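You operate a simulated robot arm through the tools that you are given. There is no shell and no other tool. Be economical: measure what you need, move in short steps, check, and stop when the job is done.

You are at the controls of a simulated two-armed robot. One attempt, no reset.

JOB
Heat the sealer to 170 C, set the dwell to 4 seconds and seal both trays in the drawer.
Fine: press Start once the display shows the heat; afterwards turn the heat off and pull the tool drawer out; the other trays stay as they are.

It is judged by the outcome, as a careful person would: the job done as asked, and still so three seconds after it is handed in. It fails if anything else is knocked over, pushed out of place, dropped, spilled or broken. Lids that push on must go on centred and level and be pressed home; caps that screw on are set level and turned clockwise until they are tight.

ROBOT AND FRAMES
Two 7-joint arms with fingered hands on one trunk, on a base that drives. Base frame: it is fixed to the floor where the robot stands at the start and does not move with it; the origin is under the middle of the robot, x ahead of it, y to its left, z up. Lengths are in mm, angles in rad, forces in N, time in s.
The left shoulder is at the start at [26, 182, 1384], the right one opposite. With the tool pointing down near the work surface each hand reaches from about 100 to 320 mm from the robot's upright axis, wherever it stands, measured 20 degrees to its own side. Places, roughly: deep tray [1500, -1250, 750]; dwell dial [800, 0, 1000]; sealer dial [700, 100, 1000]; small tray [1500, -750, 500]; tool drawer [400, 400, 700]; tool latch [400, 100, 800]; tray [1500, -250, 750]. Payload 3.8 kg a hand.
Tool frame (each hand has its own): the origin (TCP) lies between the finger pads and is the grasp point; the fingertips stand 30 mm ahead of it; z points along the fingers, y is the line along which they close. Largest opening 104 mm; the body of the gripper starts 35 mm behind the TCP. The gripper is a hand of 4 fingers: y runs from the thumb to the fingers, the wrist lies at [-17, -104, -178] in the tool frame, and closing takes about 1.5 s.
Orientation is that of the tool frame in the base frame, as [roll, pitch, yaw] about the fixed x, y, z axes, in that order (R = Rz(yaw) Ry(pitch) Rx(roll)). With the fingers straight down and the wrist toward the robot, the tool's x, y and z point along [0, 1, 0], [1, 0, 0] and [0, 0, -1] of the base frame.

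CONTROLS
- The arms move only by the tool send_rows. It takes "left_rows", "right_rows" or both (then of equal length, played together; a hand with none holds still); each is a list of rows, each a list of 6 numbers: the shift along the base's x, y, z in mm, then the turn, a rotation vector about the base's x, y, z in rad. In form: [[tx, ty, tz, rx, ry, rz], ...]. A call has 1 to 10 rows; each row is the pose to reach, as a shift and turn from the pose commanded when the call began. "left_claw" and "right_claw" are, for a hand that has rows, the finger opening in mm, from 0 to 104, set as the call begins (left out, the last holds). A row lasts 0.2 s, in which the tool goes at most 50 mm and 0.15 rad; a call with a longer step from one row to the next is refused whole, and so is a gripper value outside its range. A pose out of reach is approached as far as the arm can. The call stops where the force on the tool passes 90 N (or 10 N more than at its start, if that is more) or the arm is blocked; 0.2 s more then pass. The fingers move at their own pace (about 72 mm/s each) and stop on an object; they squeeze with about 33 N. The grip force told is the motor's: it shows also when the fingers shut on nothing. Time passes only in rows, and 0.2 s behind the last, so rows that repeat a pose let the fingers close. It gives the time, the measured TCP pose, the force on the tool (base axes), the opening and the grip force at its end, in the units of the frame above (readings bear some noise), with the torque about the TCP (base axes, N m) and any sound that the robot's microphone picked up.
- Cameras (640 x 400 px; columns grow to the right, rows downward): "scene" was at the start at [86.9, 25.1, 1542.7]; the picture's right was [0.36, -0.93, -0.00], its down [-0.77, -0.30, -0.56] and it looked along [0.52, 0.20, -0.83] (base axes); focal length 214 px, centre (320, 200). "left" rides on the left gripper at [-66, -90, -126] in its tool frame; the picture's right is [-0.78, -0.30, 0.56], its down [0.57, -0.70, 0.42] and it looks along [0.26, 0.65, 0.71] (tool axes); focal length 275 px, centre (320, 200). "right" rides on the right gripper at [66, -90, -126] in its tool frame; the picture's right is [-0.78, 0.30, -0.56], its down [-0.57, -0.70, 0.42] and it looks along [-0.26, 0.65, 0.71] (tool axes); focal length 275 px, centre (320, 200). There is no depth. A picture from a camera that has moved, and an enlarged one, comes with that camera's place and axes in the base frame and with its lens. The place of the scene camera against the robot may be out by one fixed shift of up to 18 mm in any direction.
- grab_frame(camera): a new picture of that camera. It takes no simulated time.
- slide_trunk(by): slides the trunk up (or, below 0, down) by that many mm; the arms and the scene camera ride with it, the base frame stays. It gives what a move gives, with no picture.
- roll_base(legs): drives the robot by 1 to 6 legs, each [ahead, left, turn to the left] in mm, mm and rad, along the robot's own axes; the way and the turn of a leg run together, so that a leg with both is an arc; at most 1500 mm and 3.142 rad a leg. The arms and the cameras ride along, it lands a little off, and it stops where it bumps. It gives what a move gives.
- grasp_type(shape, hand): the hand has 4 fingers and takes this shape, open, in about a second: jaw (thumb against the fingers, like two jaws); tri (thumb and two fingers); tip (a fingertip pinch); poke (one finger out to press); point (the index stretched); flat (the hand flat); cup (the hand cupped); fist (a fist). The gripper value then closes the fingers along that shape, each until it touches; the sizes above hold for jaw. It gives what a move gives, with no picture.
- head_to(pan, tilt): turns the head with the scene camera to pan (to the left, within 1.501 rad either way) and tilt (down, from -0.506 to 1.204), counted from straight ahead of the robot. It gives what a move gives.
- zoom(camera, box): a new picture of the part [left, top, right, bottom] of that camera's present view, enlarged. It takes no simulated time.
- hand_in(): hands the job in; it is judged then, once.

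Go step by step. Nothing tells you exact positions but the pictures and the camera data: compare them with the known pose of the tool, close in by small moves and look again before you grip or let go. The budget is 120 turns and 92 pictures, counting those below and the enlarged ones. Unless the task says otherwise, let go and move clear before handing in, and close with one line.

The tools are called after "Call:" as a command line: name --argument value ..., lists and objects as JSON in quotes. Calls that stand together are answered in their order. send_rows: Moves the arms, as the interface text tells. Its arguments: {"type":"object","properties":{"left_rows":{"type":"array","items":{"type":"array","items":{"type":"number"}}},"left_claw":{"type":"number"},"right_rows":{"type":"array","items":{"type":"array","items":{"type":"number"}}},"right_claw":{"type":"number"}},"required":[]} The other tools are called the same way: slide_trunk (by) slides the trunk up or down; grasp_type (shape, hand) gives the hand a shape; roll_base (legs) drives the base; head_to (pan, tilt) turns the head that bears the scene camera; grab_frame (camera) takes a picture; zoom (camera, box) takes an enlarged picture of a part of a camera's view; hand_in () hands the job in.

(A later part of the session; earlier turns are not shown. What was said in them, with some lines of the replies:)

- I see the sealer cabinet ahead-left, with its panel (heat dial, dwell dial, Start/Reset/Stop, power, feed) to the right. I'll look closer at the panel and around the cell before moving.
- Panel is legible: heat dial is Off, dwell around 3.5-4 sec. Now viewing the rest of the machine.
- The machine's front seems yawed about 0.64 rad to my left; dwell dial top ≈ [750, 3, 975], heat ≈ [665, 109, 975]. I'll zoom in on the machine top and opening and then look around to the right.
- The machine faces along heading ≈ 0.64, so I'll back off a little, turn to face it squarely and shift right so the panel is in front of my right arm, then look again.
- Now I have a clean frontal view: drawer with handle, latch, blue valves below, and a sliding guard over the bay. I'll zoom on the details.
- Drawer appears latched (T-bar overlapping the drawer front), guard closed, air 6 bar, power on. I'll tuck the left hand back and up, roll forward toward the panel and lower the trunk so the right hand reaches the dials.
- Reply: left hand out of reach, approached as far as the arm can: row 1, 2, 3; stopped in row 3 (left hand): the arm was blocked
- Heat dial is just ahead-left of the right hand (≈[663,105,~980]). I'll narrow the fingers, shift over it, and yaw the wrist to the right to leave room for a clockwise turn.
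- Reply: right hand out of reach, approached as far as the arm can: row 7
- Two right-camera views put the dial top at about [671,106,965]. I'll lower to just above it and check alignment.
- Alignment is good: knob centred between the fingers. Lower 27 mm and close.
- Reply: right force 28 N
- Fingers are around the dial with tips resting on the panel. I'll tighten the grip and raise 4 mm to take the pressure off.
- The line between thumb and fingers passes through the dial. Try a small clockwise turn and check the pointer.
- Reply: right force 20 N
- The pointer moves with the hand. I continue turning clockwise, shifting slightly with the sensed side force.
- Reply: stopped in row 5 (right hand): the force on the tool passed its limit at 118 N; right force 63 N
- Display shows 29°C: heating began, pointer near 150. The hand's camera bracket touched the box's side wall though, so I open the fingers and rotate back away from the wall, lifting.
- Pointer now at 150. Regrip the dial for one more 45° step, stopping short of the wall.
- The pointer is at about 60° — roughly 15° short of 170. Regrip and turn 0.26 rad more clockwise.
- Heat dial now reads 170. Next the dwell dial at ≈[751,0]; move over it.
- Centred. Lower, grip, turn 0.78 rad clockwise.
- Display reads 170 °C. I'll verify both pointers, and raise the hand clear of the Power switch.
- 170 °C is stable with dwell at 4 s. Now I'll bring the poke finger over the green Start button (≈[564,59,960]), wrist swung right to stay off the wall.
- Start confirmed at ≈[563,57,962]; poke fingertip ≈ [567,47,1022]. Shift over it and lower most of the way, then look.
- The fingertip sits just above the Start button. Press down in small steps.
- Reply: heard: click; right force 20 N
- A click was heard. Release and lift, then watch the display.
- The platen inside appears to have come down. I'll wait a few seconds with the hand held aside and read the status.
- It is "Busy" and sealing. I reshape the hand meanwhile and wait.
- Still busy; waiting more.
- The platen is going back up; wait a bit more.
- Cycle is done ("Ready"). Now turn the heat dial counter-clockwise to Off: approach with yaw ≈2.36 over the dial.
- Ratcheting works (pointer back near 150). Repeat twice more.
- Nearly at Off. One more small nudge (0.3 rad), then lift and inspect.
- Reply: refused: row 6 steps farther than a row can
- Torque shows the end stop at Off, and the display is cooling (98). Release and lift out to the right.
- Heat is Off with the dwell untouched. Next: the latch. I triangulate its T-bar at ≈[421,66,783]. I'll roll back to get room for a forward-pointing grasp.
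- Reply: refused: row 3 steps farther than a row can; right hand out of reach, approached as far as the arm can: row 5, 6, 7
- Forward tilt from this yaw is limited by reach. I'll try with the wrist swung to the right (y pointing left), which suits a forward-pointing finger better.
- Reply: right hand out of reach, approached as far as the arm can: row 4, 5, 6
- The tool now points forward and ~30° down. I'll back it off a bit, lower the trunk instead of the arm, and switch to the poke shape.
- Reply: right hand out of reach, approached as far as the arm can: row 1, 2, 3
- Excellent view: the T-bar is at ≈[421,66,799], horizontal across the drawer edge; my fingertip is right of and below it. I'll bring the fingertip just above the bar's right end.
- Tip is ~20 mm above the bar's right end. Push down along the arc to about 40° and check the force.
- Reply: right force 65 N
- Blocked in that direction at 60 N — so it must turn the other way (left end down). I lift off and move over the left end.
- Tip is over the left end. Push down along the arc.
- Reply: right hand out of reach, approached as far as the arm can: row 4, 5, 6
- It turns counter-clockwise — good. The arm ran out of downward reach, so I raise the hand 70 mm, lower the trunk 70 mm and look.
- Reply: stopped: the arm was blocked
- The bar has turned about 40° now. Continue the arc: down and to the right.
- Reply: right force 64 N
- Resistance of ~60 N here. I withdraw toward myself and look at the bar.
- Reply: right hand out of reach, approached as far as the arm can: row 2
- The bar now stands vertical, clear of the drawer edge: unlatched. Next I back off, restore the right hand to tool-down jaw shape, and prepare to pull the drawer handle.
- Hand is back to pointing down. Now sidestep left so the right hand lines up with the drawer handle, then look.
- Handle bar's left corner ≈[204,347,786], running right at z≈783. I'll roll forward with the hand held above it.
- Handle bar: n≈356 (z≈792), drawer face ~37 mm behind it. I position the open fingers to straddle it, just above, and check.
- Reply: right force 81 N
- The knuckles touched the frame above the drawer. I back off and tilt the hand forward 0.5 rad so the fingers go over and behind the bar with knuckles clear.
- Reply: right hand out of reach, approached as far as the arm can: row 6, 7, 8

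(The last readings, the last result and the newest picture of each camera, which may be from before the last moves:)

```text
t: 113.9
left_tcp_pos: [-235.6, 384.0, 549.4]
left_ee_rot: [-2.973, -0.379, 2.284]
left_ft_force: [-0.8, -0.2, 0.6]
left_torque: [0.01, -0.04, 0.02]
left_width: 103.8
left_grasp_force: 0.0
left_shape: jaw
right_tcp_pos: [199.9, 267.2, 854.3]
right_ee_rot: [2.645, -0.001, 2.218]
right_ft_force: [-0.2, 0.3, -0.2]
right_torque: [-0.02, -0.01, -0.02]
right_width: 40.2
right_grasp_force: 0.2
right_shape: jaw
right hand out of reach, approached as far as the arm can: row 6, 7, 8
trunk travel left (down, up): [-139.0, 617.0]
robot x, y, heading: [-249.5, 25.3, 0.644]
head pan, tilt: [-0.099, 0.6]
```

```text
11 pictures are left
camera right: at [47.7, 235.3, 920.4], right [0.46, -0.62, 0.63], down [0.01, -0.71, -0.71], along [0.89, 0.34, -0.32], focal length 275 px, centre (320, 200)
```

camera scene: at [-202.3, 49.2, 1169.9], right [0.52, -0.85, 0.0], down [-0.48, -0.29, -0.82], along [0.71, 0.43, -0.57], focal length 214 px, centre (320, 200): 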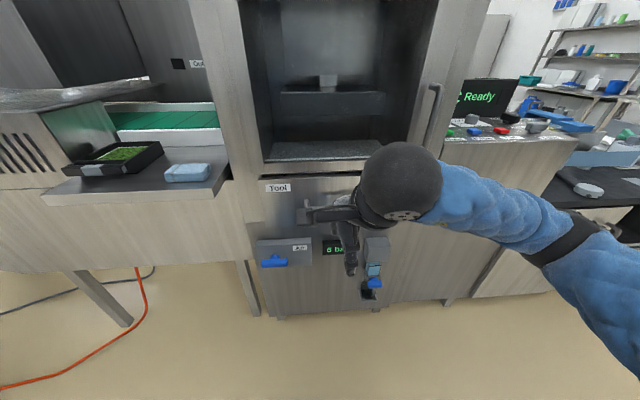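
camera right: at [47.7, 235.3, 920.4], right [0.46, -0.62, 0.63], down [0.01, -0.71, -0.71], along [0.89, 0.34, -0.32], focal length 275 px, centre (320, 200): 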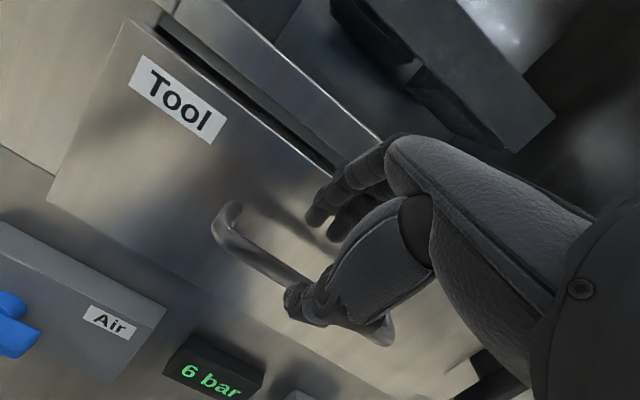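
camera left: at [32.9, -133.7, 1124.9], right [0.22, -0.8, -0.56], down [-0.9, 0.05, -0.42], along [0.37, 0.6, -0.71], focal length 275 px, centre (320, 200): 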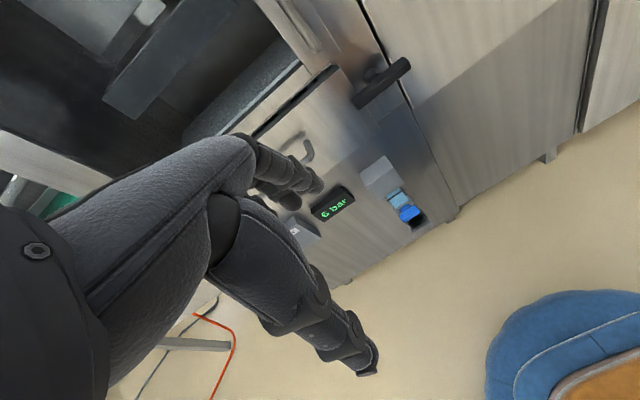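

Geometry matches: the bar is 72 mm ahead along the fingers. Advance 50 mm along the finger direction to straddle it.

Call:
send_rows --right_rows '[[8, 6, -15, 0, 0, 0], [16, 12, -30, 0, 0, 0], [23, 17, -43, 0, 0, 0], [23, 17, -43, 0, 0, 0]]'

Call:
grab_frame --camera "right"

```text
t: 114.9
left_tcp_pos: [-236.1, 386.0, 550.3]
left_ee_rot: [-2.973, -0.378, 2.283]
left_ft_force: [1.0, -0.2, -0.6]
left_torque: [0.03, 0.03, 0.0]
left_width: 104.0
left_grasp_force: 0.0
left_shape: jaw
right_tcp_pos: [222.3, 284.7, 810.6]
right_ee_rot: [2.644, -0.003, 2.222]
right_ft_force: [-0.6, 0.6, 0.0]
right_torque: [-0.01, -0.02, 0.0]
right_width: 40.3
right_grasp_force: 0.2
right_shape: jaw
trunk travel left (down, up): [-139.0, 617.0]
robot x, y, heading: [-248.7, 30.6, 0.648]
head pan, tilt: [-0.099, 0.6]
```

```text
10 pictures are left
camera right: at [70.6, 253.6, 877.7], right [0.47, -0.62, 0.63], down [0.01, -0.71, -0.71], along [0.89, 0.34, -0.32], focal length 275 px, centre (320, 200)
```

right: 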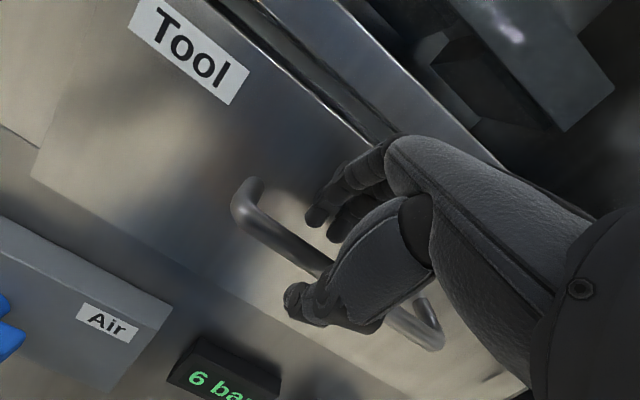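

The bar is between thumb and fingers. A little deeper and close.

Call:
send_rows --right_rows '[[2, 2, -6, 0, 0, 0], [2, 2, -6, 0, 0, 0]]'

Call:
send_rows --right_rows '[[0, 0, 0, 0, 0, 0], [0, 0, 0, 0, 0, 0], [0, 0, 0, 0, 0, 0], [0, 0, 0, 0, 0, 0], [0, 0, 0, 0, 0, 0]]' --right_claw 0

Call:
grab_frame --camera "right"

```text
t: 115.5
left_tcp_pos: [-236.6, 384.4, 549.5]
left_ee_rot: [-2.974, -0.379, 2.284]
left_ft_force: [0.3, -0.1, -0.2]
left_torque: [-0.02, 0.02, -0.02]
left_width: 103.6
left_grasp_force: 0.1
left_shape: jaw
right_tcp_pos: [223.2, 287.2, 805.6]
right_ee_rot: [2.645, -0.001, 2.218]
right_ft_force: [-4.1, -2.8, 1.6]
right_torque: [0.08, -0.09, -0.04]
right_width: 39.6
right_grasp_force: 0.0
right_shape: jaw
trunk travel left (down, up): [-139.0, 617.0]
robot x, y, heading: [-248.8, 27.7, 0.652]
head pan, tilt: [-0.099, 0.6]
```

```text
t: 116.7
left_tcp_pos: [-234.9, 384.9, 549.4]
left_ee_rot: [-2.973, -0.378, 2.283]
left_ft_force: [-0.3, -0.2, -0.7]
left_torque: [0.01, -0.01, 0.0]
left_width: 104.2
left_grasp_force: 0.1
left_shape: jaw
right_tcp_pos: [223.7, 288.4, 805.0]
right_ee_rot: [2.646, 0.0, 2.22]
right_ft_force: [-3.8, -1.7, -9.0]
right_torque: [-0.07, 0.12, -0.02]
right_width: 10.8
right_grasp_force: 32.8
right_shape: jaw
trunk travel left (down, up): [-139.0, 617.0]
robot x, y, heading: [-250.1, 28.3, 0.645]
head pan, tilt: [-0.099, 0.6]
```

```text
9 pictures are left
camera right: at [72.5, 255.2, 871.3], right [0.47, -0.62, 0.63], down [0.01, -0.71, -0.71], along [0.88, 0.34, -0.32], focal length 275 px, centre (320, 200)
```

right: 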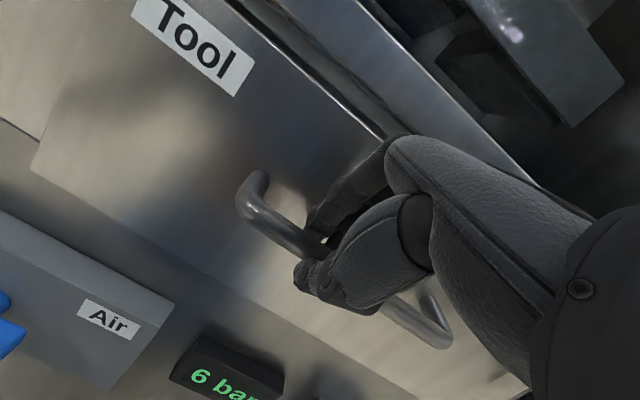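

Gripped the handle. Pull by rolling back 120 mm and check.

Call:
roll_base --legs '[[-120, 0, 0]]'

Call:
grab_frame --camera "scene"

```text
t: 117.9
left_tcp_pos: [-333.1, 312.0, 549.0]
left_ee_rot: [-2.972, -0.376, 2.284]
left_ft_force: [-0.1, 0.9, 0.7]
left_torque: [-0.03, 0.01, -0.03]
left_width: 104.0
left_grasp_force: 0.2
left_shape: jaw
right_tcp_pos: [127.8, 215.2, 804.6]
right_ee_rot: [2.647, -0.001, 2.22]
right_ft_force: [-5.2, 10.8, -16.7]
right_torque: [0.11, 0.16, 0.19]
right_width: 8.8
right_grasp_force: 33.4
right_shape: jaw
trunk travel left (down, up): [-139.0, 617.0]
robot x, y, heading: [-346.6, -45.5, 0.643]
head pan, tilt: [-0.099, 0.6]
```

```text
8 pictures are left
camera scene: at [-144.9, 94.3, 1169.5], right [0.52, -0.85, 0.0], down [-0.48, -0.3, -0.82], along [0.7, 0.43, -0.57], focal length 214 px, centre (320, 200)
```

scene: 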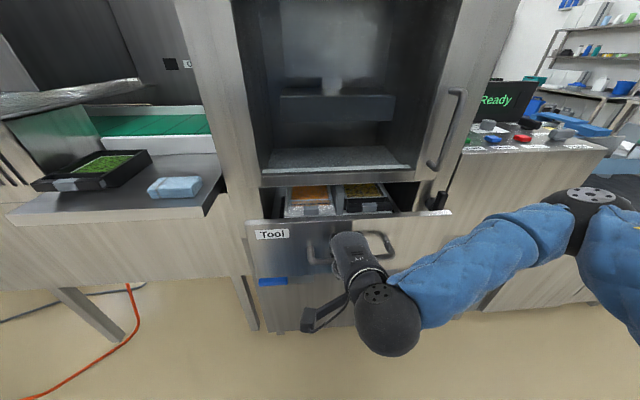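

The drawer is sliding out with two trays visible. Pull further in two steps until it reaches its stop.

Call:
roll_base --legs '[[-100, 0, 0]]'

Call:
roll_base --legs '[[-80, 0, 0]]'

Call:
grab_frame --camera "scene"

```text
t: 119.0
left_tcp_pos: [-412.2, 252.8, 548.8]
left_ee_rot: [-2.972, -0.378, 2.281]
left_ft_force: [-0.1, 0.1, 0.1]
left_torque: [-0.01, -0.01, -0.01]
left_width: 103.8
left_grasp_force: 0.1
left_shape: jaw
right_tcp_pos: [45.5, 155.2, 804.8]
right_ee_rot: [2.649, -0.002, 2.223]
right_ft_force: [-8.9, 15.0, -15.5]
right_torque: [0.08, 0.18, 0.27]
right_width: 9.0
right_grasp_force: 33.3
right_shape: jaw
trunk travel left (down, up): [-139.0, 617.0]
robot x, y, heading: [-425.6, -108.5, 0.643]
head pan, tilt: [-0.099, 0.6]
```

```text
t: 120.1
left_tcp_pos: [-477.1, 203.1, 548.8]
left_ee_rot: [-2.973, -0.377, 2.279]
left_ft_force: [-0.8, 0.8, -0.4]
left_torque: [0.0, 0.02, 0.02]
left_width: 103.9
left_grasp_force: 0.1
left_shape: jaw
right_tcp_pos: [-19.6, 107.8, 803.5]
right_ee_rot: [2.651, -0.003, 2.229]
right_ft_force: [-9.2, 14.6, -14.0]
right_torque: [0.11, 0.16, 0.28]
right_width: 9.4
right_grasp_force: 32.8
right_shape: jaw
trunk travel left (down, up): [-139.0, 617.0]
robot x, y, heading: [-493.3, -151.8, 0.646]
head pan, tilt: [-0.099, 0.6]
```

```text
7 pictures are left
camera scene: at [-290.4, -14.7, 1169.6], right [0.52, -0.85, 0.0], down [-0.48, -0.3, -0.82], along [0.7, 0.43, -0.57], focal length 214 px, centre (320, 200)
```

scene: 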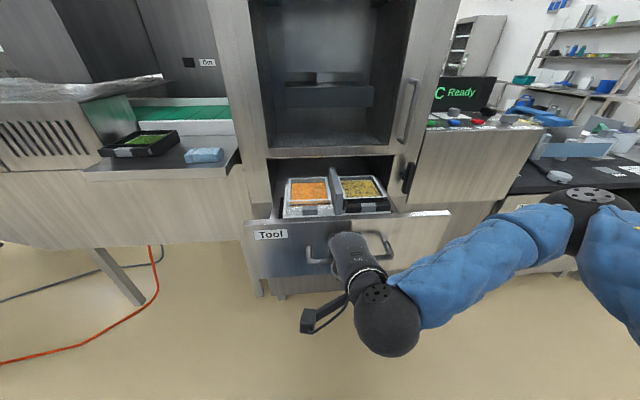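

Call:
zoom --camera "scene" --box '[240, 140, 460, 280]'

```text
2.86 times, centred on (350, 210) of scene
camera zoom: at [-290.4, -14.7, 1169.6], right [0.52, -0.85, 0.0], down [-0.48, -0.3, -0.82], along [0.7, 0.43, -0.57], focal length 613 px, centre (234, 171)
```

zoom: 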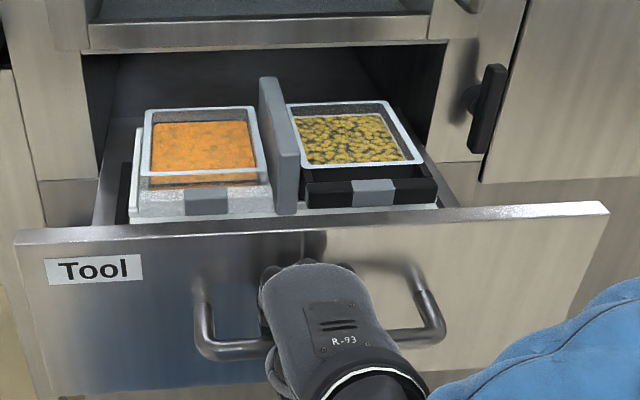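

Both trays show film with a seal rim, and the drawer is out with both trays clear. A gentle arm pull checks for the end stop.

Call:
send_rows --right_rows '[[-8, -6, 0, 0, 0, 0], [-16, -12, 0, 0, 0, 0], [-24, -18, 0, 0, 0, 0], [-32, -24, 0, 0, 0, 0], [-32, -24, 0, 0, 0, 0]]'

```text
t: 121.3
left_tcp_pos: [-475.7, 204.6, 547.5]
left_ee_rot: [-2.968, -0.379, 2.279]
left_ft_force: [-1.4, 0.0, 0.0]
left_torque: [0.0, 0.02, 0.03]
left_width: 104.0
left_grasp_force: 0.0
left_shape: jaw
right_tcp_pos: [-49.3, 86.3, 803.0]
right_ee_rot: [2.65, -0.003, 2.224]
right_ft_force: [18.2, 35.6, -16.0]
right_torque: [0.25, -0.18, 0.46]
right_width: 8.7
right_grasp_force: 33.1
right_shape: jaw
trunk travel left (down, up): [-139.0, 617.0]
robot x, y, heading: [-491.1, -152.4, 0.646]
head pan, tilt: [-0.099, 0.6]
```

Resistance rises to ~36 N, so it's at its stop. Open the fingers and withdraw back and up.

Call:
send_rows --right_rows '[[2, 2, 0, 0, 0, 0], [3, 2, 0, 0, 0, 0], [3, 2, 0, 0, 0, 0], [3, 2, 0, 0, 0, 0]]' --right_claw 44

Call:
send_rows --right_rows '[[-5, -4, 12, 0, 0, 0], [-12, -9, 26, 0, 0, 0], [-20, -15, 42, 0, 0, 0], [-30, -22, 62, 0, 0, 0], [-45, -33, 85, 0, 0, 0], [-60, -44, 105, 0, 0, 0]]'

Call:
grab_frame --camera "scene"

```text
t: 122.3
left_tcp_pos: [-476.6, 202.5, 550.9]
left_ee_rot: [-2.976, -0.379, 2.281]
left_ft_force: [0.1, -0.6, 0.2]
left_torque: [0.0, 0.01, -0.02]
left_width: 103.7
left_grasp_force: 0.1
left_shape: jaw
right_tcp_pos: [-50.0, 84.3, 804.9]
right_ee_rot: [2.651, -0.004, 2.229]
right_ft_force: [0.0, 0.5, 0.7]
right_torque: [0.04, 0.0, -0.01]
right_width: 43.4
right_grasp_force: 0.0
right_shape: jaw
trunk travel left (down, up): [-139.0, 617.0]
robot x, y, heading: [-490.8, -151.8, 0.646]
head pan, tilt: [-0.099, 0.6]
```

```text
t: 123.7
left_tcp_pos: [-476.8, 202.5, 549.1]
left_ee_rot: [-2.974, -0.378, 2.282]
left_ft_force: [-0.3, 0.3, 0.1]
left_torque: [-0.01, -0.03, 0.01]
left_width: 103.9
left_grasp_force: 0.2
left_shape: jaw
right_tcp_pos: [-110.7, 91.2, 915.4]
right_ee_rot: [2.651, -0.003, 2.227]
right_ft_force: [-0.8, -0.4, 0.1]
right_torque: [0.01, -0.01, -0.02]
right_width: 43.5
right_grasp_force: 0.0
right_shape: jaw
right hand out of reach, approached as far as the arm can: row 2, 3, 4, 5, 6
trunk travel left (down, up): [-139.0, 617.0]
robot x, y, heading: [-492.3, -155.1, 0.645]
head pan, tilt: [-0.099, 0.6]
```

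```text
5 pictures are left
camera scene: at [-291.4, -16.8, 1170.2], right [0.52, -0.85, 0.0], down [-0.48, -0.29, -0.83], along [0.71, 0.43, -0.56], focal length 214 px, centre (320, 200)
```

scene: 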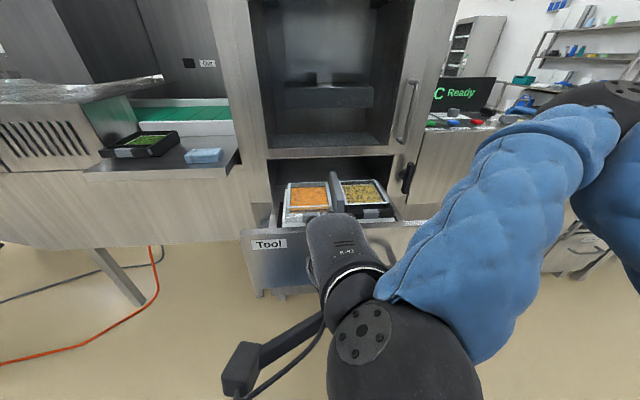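

The hand is clear and the drawer stayed open. I roll the robot back and take a final look.

Call:
roll_base --legs '[[-150, 0, 0]]'

Call:
zoom --camera "scene" --box '[90, 60, 570, 330]'

```text
t: 125.1
left_tcp_pos: [-598.2, 111.1, 549.6]
left_ee_rot: [-2.976, -0.379, 2.283]
left_ft_force: [-0.4, 0.4, 0.0]
left_torque: [-0.04, 0.0, 0.02]
left_width: 103.8
left_grasp_force: 0.1
left_shape: jaw
right_tcp_pos: [-231.5, 0.6, 914.6]
right_ee_rot: [2.651, -0.005, 2.228]
right_ft_force: [0.3, 0.3, 0.1]
right_torque: [-0.01, 0.03, -0.02]
right_width: 43.7
right_grasp_force: 0.0
right_shape: jaw
trunk travel left (down, up): [-139.0, 617.0]
robot x, y, heading: [-610.5, -247.5, 0.645]
head pan, tilt: [-0.099, 0.6]
```

```text
1.33 times, centred on (330, 195) of scene
camera zoom: at [-412.1, -108.1, 1170.1], right [0.52, -0.85, 0.0], down [-0.48, -0.29, -0.83], along [0.7, 0.43, -0.56], focal length 286 px, centre (307, 207)
```

zoom: 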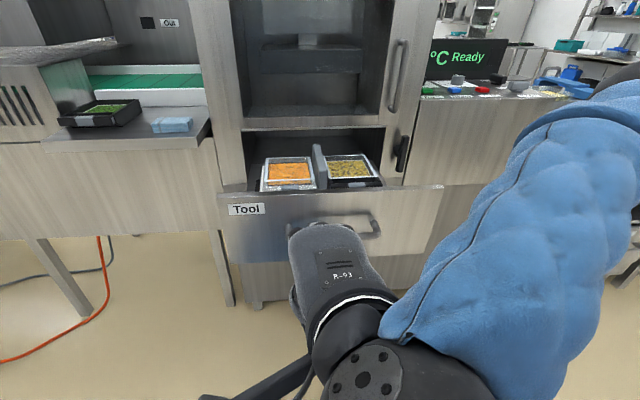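

The drawer is fully out with both trays sealed, heat is off, and the other trays are untouched; handing in.

Call:
hand_in

```text
The job is handed in.
```

The sealer ran one full cycle at 170 °C with a 4 s dwell; both drawer trays came out with film and a seal rim, the heat is off, and the tool drawer is pulled out to its stop. On the way, the right hand's camera bracket pressed the cabinet side, its knuckles touched the frame above the drawer, and I first pushed the latch the wrong way (about 60 N). I saw nothing displaced or damaged, and the other trays were not touched.
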